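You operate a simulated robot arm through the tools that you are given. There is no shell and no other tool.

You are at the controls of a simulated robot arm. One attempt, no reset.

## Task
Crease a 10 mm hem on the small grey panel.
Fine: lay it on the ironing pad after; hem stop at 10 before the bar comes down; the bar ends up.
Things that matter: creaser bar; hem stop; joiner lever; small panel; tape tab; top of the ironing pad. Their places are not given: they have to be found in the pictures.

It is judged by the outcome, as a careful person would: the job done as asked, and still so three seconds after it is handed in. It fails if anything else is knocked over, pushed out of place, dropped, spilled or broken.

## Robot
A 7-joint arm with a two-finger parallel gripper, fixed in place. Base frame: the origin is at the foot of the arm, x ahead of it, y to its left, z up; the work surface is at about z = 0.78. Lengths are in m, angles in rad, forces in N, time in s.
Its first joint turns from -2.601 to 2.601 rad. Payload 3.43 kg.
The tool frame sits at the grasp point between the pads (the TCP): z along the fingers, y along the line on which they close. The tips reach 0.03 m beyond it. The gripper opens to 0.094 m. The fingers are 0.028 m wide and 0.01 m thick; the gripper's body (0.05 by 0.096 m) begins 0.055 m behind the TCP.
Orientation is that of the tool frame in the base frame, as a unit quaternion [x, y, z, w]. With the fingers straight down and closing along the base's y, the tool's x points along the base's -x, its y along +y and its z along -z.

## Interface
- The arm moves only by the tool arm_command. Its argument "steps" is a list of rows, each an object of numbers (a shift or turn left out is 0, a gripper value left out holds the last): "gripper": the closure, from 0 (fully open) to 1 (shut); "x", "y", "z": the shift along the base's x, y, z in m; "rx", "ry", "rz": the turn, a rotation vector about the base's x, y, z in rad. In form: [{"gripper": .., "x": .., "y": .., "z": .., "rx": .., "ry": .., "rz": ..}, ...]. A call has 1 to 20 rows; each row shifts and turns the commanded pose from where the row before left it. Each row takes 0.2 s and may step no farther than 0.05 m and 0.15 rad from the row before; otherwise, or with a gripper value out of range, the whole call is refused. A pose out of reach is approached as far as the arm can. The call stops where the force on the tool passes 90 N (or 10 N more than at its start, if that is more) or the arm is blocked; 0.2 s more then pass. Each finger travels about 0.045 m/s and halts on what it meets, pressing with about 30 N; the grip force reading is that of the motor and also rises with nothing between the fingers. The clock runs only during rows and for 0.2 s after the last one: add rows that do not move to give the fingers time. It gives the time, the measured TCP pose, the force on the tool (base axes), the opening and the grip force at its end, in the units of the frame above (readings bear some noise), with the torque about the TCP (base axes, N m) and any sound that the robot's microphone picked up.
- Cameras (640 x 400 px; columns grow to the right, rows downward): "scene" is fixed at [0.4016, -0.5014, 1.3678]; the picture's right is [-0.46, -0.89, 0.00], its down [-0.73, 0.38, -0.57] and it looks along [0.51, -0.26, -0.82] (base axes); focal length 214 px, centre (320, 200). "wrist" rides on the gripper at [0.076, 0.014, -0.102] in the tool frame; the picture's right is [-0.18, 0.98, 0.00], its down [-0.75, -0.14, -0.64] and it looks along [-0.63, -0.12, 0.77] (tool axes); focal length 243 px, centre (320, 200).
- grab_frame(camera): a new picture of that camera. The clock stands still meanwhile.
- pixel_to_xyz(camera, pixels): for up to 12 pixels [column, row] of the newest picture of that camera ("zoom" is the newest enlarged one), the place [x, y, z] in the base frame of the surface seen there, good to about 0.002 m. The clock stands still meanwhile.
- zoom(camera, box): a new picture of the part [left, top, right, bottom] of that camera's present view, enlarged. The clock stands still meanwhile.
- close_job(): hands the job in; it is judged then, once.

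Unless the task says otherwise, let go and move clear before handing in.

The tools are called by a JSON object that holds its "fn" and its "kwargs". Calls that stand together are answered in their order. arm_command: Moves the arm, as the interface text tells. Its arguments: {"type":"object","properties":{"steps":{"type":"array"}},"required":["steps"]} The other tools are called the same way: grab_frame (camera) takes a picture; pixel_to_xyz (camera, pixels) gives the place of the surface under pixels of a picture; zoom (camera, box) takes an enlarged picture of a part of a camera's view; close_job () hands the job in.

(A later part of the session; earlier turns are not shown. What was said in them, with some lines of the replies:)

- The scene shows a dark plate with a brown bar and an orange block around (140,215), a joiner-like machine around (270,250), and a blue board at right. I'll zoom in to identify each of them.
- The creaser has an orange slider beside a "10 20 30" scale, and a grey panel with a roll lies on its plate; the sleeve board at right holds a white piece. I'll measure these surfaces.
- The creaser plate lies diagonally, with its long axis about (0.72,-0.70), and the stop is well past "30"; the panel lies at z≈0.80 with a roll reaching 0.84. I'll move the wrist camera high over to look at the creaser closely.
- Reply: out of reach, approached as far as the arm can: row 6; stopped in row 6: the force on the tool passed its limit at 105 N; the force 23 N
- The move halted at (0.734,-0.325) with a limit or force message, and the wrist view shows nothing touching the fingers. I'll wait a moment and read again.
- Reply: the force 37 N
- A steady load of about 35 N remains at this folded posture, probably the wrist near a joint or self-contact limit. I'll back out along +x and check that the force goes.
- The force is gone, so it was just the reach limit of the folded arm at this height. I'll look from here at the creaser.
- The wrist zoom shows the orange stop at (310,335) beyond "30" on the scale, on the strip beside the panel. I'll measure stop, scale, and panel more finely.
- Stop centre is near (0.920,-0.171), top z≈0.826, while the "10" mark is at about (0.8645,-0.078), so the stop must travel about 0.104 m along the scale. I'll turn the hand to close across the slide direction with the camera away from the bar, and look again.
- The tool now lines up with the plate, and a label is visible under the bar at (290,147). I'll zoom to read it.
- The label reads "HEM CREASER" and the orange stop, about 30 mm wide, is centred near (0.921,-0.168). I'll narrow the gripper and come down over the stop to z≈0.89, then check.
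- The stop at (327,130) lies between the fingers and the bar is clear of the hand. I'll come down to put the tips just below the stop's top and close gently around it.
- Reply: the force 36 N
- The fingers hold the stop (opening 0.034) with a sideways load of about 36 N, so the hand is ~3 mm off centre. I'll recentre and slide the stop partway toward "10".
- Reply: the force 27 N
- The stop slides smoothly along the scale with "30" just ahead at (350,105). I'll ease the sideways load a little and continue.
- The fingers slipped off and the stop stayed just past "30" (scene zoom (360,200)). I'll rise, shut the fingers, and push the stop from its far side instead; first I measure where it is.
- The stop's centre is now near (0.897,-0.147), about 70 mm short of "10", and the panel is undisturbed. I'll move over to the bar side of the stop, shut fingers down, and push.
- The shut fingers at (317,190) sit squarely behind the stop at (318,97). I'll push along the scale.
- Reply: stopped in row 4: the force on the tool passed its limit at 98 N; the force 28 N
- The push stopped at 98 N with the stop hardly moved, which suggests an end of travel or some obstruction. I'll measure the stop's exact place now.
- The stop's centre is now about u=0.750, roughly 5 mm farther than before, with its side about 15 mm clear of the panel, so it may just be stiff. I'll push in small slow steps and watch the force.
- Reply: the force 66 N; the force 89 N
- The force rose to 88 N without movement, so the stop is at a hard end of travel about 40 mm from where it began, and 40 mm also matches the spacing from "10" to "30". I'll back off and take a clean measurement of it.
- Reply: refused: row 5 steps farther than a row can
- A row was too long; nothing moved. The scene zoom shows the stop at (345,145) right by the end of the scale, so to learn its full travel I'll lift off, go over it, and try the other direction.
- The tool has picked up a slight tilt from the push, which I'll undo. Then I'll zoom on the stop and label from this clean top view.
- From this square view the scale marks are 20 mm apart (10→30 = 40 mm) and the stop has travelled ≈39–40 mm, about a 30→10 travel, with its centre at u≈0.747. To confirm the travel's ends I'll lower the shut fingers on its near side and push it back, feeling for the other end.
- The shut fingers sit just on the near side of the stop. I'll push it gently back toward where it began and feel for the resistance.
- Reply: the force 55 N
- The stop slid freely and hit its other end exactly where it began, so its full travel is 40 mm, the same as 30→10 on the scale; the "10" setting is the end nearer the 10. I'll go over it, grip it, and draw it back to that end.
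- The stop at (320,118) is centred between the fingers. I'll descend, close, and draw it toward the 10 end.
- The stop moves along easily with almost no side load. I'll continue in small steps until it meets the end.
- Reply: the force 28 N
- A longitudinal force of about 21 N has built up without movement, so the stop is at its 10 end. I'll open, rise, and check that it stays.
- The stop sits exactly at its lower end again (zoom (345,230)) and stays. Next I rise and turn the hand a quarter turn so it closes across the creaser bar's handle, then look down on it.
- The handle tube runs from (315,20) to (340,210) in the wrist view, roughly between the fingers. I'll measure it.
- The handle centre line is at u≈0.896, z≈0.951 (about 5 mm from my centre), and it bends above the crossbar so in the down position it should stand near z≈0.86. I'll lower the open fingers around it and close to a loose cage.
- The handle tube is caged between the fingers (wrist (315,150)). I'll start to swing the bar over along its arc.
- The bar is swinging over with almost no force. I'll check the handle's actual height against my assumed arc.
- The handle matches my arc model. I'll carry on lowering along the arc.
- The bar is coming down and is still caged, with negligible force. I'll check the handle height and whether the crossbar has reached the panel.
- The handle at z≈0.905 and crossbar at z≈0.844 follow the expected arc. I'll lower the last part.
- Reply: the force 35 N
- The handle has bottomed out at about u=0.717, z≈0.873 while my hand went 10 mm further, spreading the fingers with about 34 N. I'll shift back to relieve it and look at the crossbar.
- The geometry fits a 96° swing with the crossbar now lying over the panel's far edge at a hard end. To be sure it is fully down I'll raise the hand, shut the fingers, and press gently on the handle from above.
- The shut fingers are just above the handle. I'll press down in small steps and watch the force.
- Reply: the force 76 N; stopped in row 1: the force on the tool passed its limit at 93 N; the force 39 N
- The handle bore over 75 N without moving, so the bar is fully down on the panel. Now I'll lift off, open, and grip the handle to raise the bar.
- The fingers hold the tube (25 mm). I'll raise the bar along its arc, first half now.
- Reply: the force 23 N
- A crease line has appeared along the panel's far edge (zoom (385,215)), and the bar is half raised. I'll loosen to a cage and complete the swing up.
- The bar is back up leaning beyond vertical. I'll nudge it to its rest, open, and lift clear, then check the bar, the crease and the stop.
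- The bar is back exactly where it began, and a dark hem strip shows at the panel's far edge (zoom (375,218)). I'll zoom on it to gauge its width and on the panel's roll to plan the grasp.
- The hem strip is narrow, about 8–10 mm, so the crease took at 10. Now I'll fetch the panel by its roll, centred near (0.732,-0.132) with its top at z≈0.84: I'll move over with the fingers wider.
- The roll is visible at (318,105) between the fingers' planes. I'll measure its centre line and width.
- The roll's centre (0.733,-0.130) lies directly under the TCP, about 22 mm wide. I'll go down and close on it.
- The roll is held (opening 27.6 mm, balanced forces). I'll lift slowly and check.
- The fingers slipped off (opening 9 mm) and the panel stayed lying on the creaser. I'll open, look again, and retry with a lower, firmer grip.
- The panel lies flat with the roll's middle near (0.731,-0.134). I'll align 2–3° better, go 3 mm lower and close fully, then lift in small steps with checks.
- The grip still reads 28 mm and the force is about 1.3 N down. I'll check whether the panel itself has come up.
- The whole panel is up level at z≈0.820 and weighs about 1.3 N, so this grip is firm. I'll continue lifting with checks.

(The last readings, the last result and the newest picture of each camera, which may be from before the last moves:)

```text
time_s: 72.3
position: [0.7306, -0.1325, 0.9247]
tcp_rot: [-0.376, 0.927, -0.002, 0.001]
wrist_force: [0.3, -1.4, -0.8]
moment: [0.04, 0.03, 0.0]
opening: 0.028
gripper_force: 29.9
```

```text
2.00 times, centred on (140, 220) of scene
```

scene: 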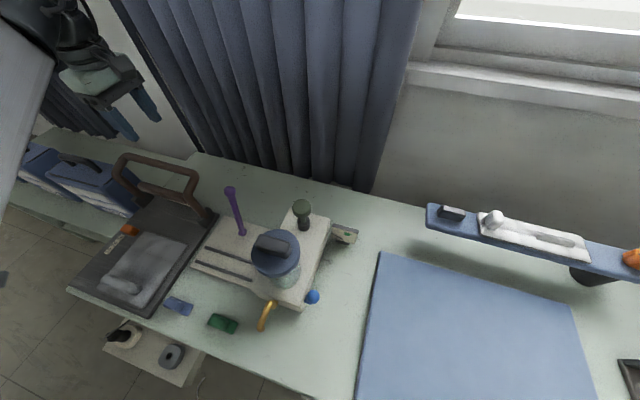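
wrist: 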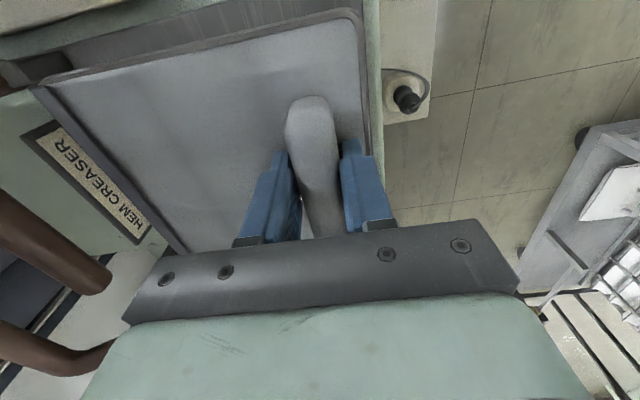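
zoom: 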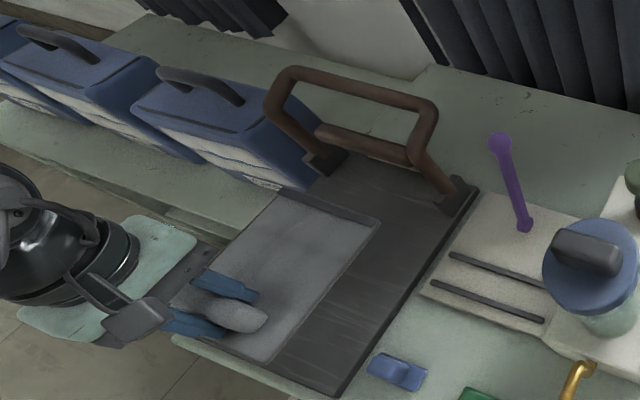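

The panel hangs steady in the grip. I'll raise it to about z=1.03 above the bar's height.

{"fn": "arm_command", "kwargs": {"steps": [{"z": 0.015}, {"z": 0.015}, {"z": 0.015}, {"z": 0.015}, {"z": 0.015}, {"z": 0.015}, {"z": 0.015}, {}]}}

```text
time_s: 74.1
position: [0.7317, -0.1335, 1.0291]
tcp_rot: [-0.377, 0.926, -0.001, 0.001]
wrist_force: [1.0, -0.1, -0.4]
moment: [0.02, 0.01, 0.0]
opening: 0.0278
gripper_force: 30.0
```

The panel is up clear at z≈1.03 with the grip unchanged. Before carrying it across I'll check how far away the curtain and wall are and the height of the jar on the way.

{"fn": "grab_frame", "kwargs": {"camera": "scene"}}

{"fn": "pixel_to_xyz", "kwargs": {"camera": "scene", "pixels": [[200, 100], [270, 140], [340, 160], [360, 120], [400, 100], [450, 150], [285, 245], [265, 240], [302, 205], [340, 180], [550, 180], [240, 60]]}}

```text
taken
```

scene: 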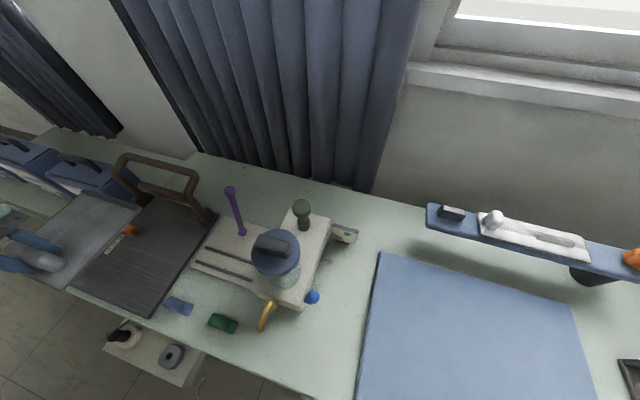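

```text
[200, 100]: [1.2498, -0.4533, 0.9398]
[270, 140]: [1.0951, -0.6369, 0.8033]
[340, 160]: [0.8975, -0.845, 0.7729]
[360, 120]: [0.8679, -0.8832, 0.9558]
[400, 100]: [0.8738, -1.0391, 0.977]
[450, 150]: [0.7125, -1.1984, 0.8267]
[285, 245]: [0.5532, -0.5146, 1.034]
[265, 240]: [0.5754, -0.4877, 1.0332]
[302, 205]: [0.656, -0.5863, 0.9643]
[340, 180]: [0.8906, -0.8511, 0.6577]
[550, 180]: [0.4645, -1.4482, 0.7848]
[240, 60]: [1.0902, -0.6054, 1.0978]
```

The curtain is at u≈1.24 and the jar tops out at z≈1.034, so my path at z≈1.125 is clear. I'll carry the panel outward and up while starting to turn it.

{"fn": "arm_command", "kwargs": {"steps": [{"x": 0.0068, "y": -0.0247, "z": 0.0096, "rz": -0.06}, {"x": 0.0068, "y": -0.0247, "z": 0.0096, "rz": -0.06}, {"x": 0.0068, "y": -0.0247, "z": 0.0096, "rz": -0.06}, {"x": 0.0068, "y": -0.0247, "z": 0.0096, "rz": -0.06}, {"x": 0.0068, "y": -0.0247, "z": 0.0096, "rz": -0.06}, {"x": 0.0068, "y": -0.0247, "z": 0.0096, "rz": -0.06}, {"x": 0.0068, "y": -0.0247, "z": 0.0096, "rz": -0.06}, {"x": 0.0068, "y": -0.0247, "z": 0.0096, "rz": -0.06}, {"x": 0.0068, "y": -0.0247, "z": 0.0096, "rz": -0.06}, {"x": 0.0068, "y": -0.0247, "z": 0.0096, "rz": -0.06}, {}]}}

{"fn": "grab_frame", "kwargs": {"camera": "scene"}}

```text
time_s: 76.5
position: [0.7969, -0.3792, 1.1255]
tcp_rot: [-0.086, 0.996, -0.002, 0.0]
wrist_force: [0.0, 0.7, -1.0]
moment: [0.02, 0.01, 0.01]
opening: 0.0275
gripper_force: 30.2
```

```text
taken
```

scene: 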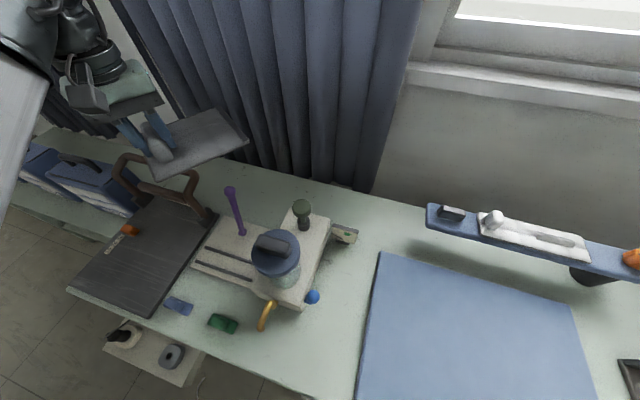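

The panel is carried level with the opening unchanged. I'll swing it round over the joiner toward the blue pad, turning it the rest of the way.

{"fn": "arm_command", "kwargs": {"steps": [{"x": -0.0168, "y": -0.0274, "rz": -0.054}, {"x": -0.0168, "y": -0.0274, "rz": -0.054}, {"x": -0.0168, "y": -0.0274, "rz": -0.054}, {"x": -0.0168, "y": -0.0274, "rz": -0.054}, {"x": -0.0168, "y": -0.0274, "rz": -0.054}, {"x": -0.0168, "y": -0.0274, "rz": -0.054}, {"x": -0.0226, "y": -0.0232, "rz": -0.054}, {"x": -0.0226, "y": -0.0232, "rz": -0.054}, {"x": -0.0226, "y": -0.0232, "rz": -0.054}, {"x": -0.0226, "y": -0.0232, "rz": -0.054}, {"x": -0.0226, "y": -0.0232, "rz": -0.054}, {"x": -0.0226, "y": -0.0232, "rz": -0.054}, {}]}}

{"fn": "grab_frame", "kwargs": {"camera": "scene"}}

```text
time_s: 79.3
position: [0.562, -0.6819, 1.1253]
tcp_rot: [0.237, 0.972, -0.001, 0.0]
wrist_force: [0.1, 0.7, -0.9]
moment: [0.04, -0.03, 0.0]
opening: 0.0276
gripper_force: 29.3
```

```text
taken
```

scene: 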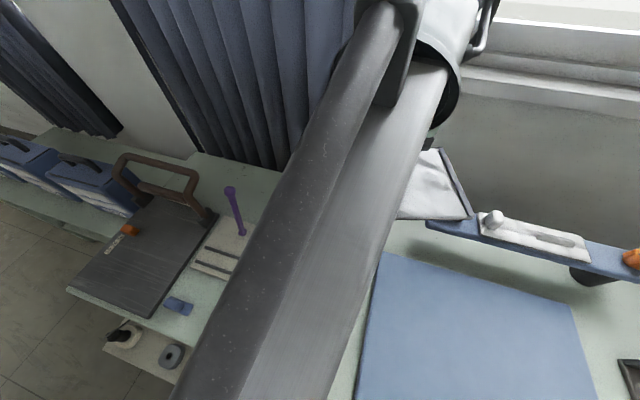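

The arm hides part of the view but the panel is held at (430,190), well above the sleeve board. I'll finish the turn and come in over the pad while descending.

{"fn": "arm_command", "kwargs": {"steps": [{"x": -0.0203, "y": -0.0105, "z": -0.0075, "rz": -0.054}, {"x": -0.0203, "y": -0.0105, "z": -0.0075, "rz": -0.054}, {"x": -0.0203, "y": -0.0105, "z": -0.0075, "rz": -0.054}, {"x": -0.0203, "y": -0.0105, "z": -0.0075, "rz": -0.054}, {"x": -0.0203, "y": -0.0105, "z": -0.0075, "rz": -0.054}, {"x": -0.0203, "y": -0.0105, "z": -0.0075, "rz": -0.054}, {"x": -0.0163, "y": 0.0078, "z": -0.025}, {"x": -0.0163, "y": 0.0078, "z": -0.025}, {"x": -0.0163, "y": 0.0078, "z": -0.025}, {"x": -0.0163, "y": 0.0078, "z": -0.025}, {"x": -0.0163, "y": 0.0078, "z": -0.025}, {"x": -0.0163, "y": 0.0078, "z": -0.025}, {}]}}

{"fn": "grab_frame", "kwargs": {"camera": "scene"}}

{"fn": "grab_frame", "kwargs": {"camera": "wrist"}}

```text
time_s: 82.1
position: [0.3444, -0.6995, 0.9301]
tcp_rot: [0.389, 0.921, -0.002, 0.0]
wrist_force: [0.1, 0.4, -1.0]
moment: [0.05, -0.05, 0.01]
opening: 0.0278
gripper_force: 30.0
```

```text
taken
```

scene: 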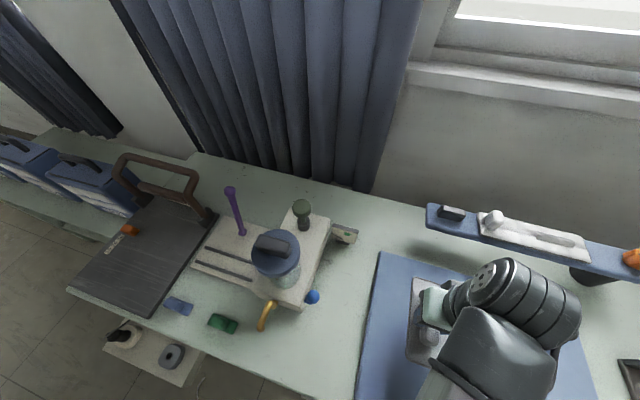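

```text
taken
```

wrist: 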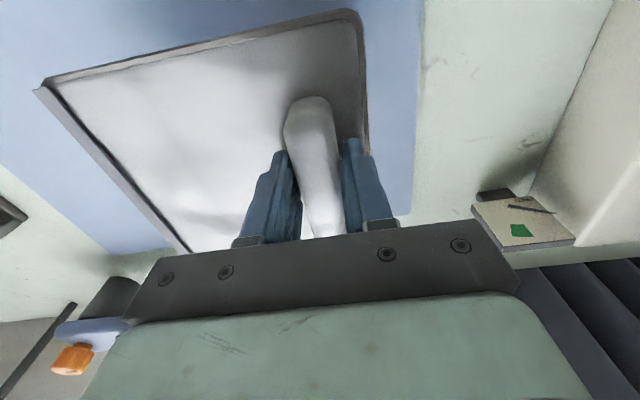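

The panel is wholly over the blue pad in both views. I'll lower it to just above the pad and then feel down.

{"fn": "arm_command", "kwargs": {"steps": [{"z": -0.02}, {"z": -0.02}, {"z": -0.02}, {"z": -0.015}, {"z": -0.008}, {}]}}

{"fn": "arm_command", "kwargs": {"steps": [{"z": -0.002}, {"z": -0.002}, {}]}}

{"fn": "arm_command", "kwargs": {"steps": [{"z": -0.002}, {}]}}

```text
time_s: 83.5
position: [0.3432, -0.7005, 0.8466]
tcp_rot: [0.39, 0.921, -0.003, 0.001]
wrist_force: [-0.3, 0.4, -0.6]
moment: [0.02, -0.06, 0.01]
opening: 0.0275
gripper_force: 29.3
```

```text
time_s: 84.3
position: [0.342, -0.7003, 0.8423]
tcp_rot: [0.388, 0.922, -0.001, 0.0]
wrist_force: [0.5, 0.0, -0.1]
moment: [0.01, -0.03, -0.01]
opening: 0.0278
gripper_force: 30.1
```

```text
time_s: 84.9
position: [0.342, -0.6994, 0.8412]
tcp_rot: [0.39, 0.921, -0.002, 0.0]
wrist_force: [-0.4, 0.1, -1.0]
moment: [0.01, -0.01, 0.0]
opening: 0.0275
gripper_force: 29.8
```

{"fn": "arm_command", "kwargs": {"steps": [{"z": -0.001}, {"z": -0.001}, {}]}}

{"fn": "grab_frame", "kwargs": {"camera": "wrist"}}

{"fn": "pixel_to_xyz", "kwargs": {"camera": "wrist", "pixels": [[340, 60], [240, 80], [100, 110], [180, 220], [30, 130], [385, 60]]}}

```text
time_s: 85.7
position: [0.3421, -0.6987, 0.839]
tcp_rot: [0.39, 0.921, -0.004, 0.0]
wrist_force: [-1.3, -1.1, 3.8]
moment: [-0.04, 0.03, 0.01]
opening: 0.028
gripper_force: 29.7
```

```text
taken
```

wrist: 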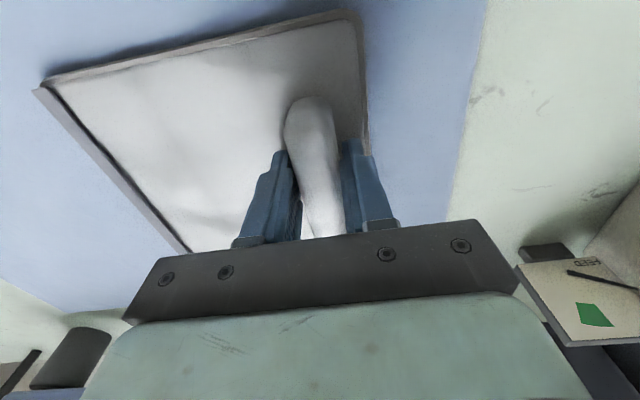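

```text
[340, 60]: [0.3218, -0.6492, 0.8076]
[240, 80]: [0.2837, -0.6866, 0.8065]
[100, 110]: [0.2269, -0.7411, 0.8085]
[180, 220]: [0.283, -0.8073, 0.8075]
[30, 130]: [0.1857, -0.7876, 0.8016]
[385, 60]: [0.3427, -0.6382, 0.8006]
```

The panel rests on the pad (tops at z≈0.8075 over pad 0.801, 3.8 N contact). I'll let go and rise straight up.

{"fn": "arm_command", "kwargs": {"steps": [{"gripper": 0.3}, {}, {}, {}, {}, {"z": 0.02}, {"z": 0.03}, {"z": 0.04}, {"z": 0.04}, {}]}}

{"fn": "grab_frame", "kwargs": {"camera": "wrist"}}

{"fn": "grab_frame", "kwargs": {"camera": "scene"}}

```text
time_s: 87.9
position: [0.3417, -0.7007, 0.9682]
tcp_rot: [0.389, 0.921, -0.002, 0.0]
wrist_force: [1.0, 0.7, 0.5]
moment: [0.0, 0.01, 0.08]
opening: 0.0659
gripper_force: 0.1
```

```text
taken
```

wrist: 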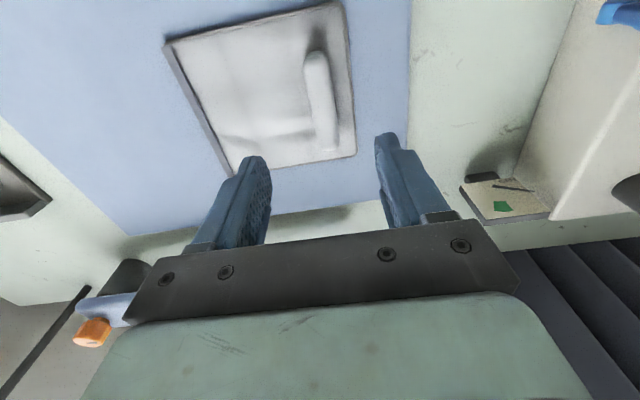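

```text
taken
```

scene: 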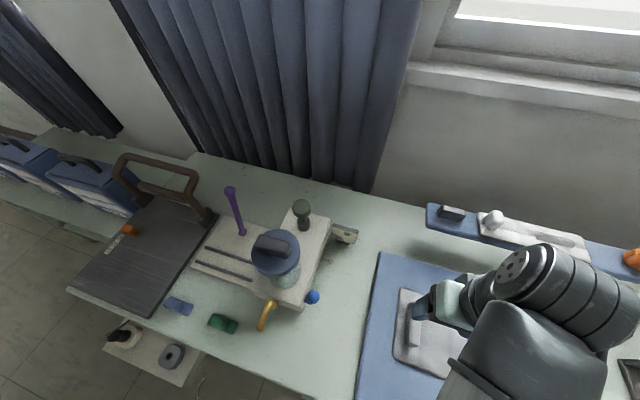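

The panel lies flat on the pad, released, and the bar is up with the stop still in place. I'll rise clear and take a last look at everything.

{"fn": "arm_command", "kwargs": {"steps": [{"z": 0.03, "x": 0.02, "y": -0.02}, {"z": 0.03, "x": 0.02, "y": -0.02}, {"z": 0.03, "x": 0.02, "y": -0.01}, {"x": 0.03, "y": 0.01, "z": 0.02}, {"x": 0.03, "y": 0.02, "z": 0.02}, {"x": 0.03, "y": 0.02}, {"x": 0.03, "y": 0.02}, {"x": 0.03, "y": 0.025}, {"x": 0.03, "y": 0.03}, {}]}}

{"fn": "grab_frame", "kwargs": {"camera": "scene"}}

{"fn": "zoom", "kwargs": {"camera": "wrist", "box": [0, 0, 640, 240]}}

{"fn": "zoom", "kwargs": {"camera": "scene", "box": [60, 140, 220, 320]}}

```text
time_s: 90.1
position: [0.5834, -0.6216, 1.0994]
tcp_rot: [0.39, 0.921, -0.001, 0.0]
wrist_force: [-0.7, -1.1, -0.9]
moment: [-0.02, -0.01, -0.01]
opening: 0.0657
gripper_force: 0.1
```

```text
taken
```

scene: 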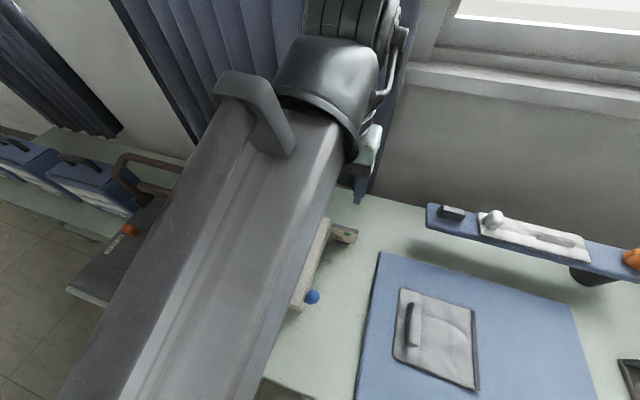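

```text
1.00 times, centred on (320, 120) of wrist (not enlarged: the box is as wide or as high as the picture)
```

zoom: 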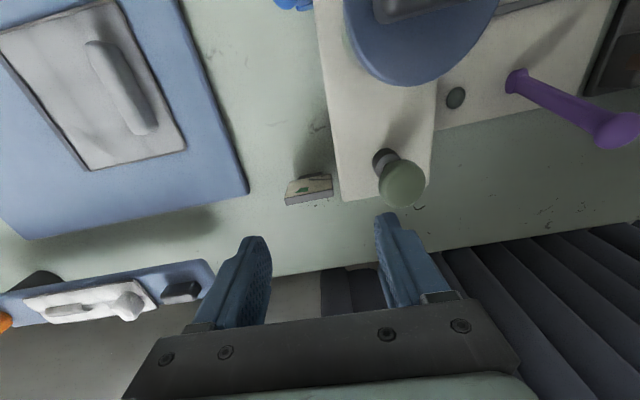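

```text
2.22 times, centred on (140, 230) of scene
```

zoom: 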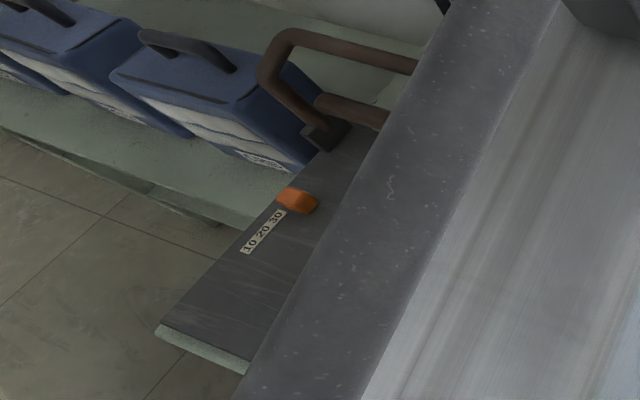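

The panel lies flat on the pad at (435,340), the bar is up and the stop is at its 10 end. I'll zoom once on the hem before handing in.

{"fn": "zoom", "kwargs": {"camera": "scene", "box": [385, 280, 490, 395]}}

{"fn": "pixel_to_xyz", "kwargs": {"camera": "scene", "pixels": [[401, 290], [475, 311], [477, 389], [394, 360], [469, 345], [477, 346], [440, 320]]}}

```text
3.48 times, centred on (438, 338) of scene
```

zoom: 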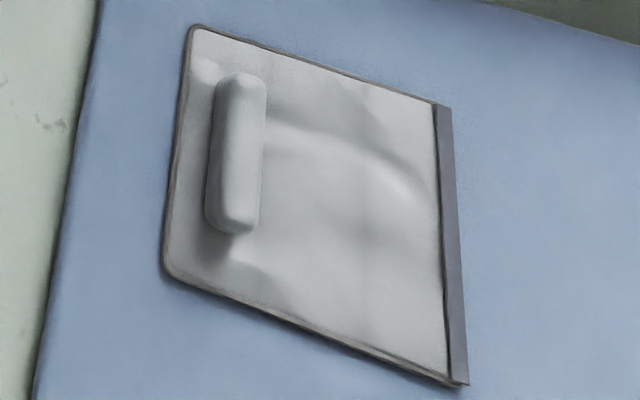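

```text
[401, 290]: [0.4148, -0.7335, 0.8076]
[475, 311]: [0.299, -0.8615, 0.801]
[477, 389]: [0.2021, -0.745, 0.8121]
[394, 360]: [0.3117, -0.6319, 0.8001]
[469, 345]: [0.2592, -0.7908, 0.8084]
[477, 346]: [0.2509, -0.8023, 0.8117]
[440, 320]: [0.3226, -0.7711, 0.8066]
```

The hem strip at the panel's edge measures about 5 px × 2.1 mm ≈ 10 mm. The panel lies fully on the pad, the bar is up, the stop is at 10, and the hand is clear, so I'll hand in.

{"fn": "close_job", "kwargs": {}}

```text
The job is handed in.
```

The small grey panel now has a hem of about 10 mm and lies flat on the blue ironing pad. I put the hem stop at 10 before bringing the bar down, and the bar is back up. The gripper is open and clear.

- **Hem width:** in the last picture the folded strip is about 5 px wide, roughly 10.5 mm. I did not measure it more closely than that.
- **Hem stop:** it does not line up with the printed numbers, so "10" is my reading of its travel. It slides exactly 40 mm between two hard ends, the same as the distance from 10 to 30 on the scale. I took the end nearer the 10 as the setting, and the hem width agrees with that.
- **Slips and force stops:**
  - The fingers slipped off the hem stop once and off the panel's roll once. The panel stayed on the creaser each time, and the second grip held.
  - The arm's force limit tripped three times: once on its own reach limit, once pushing the stop against its end, and once pressing the bar down.

In the last pictures nothing else looked moved or knocked over. I did not touch the joiner lever, and I never clearly identified the tape tab.
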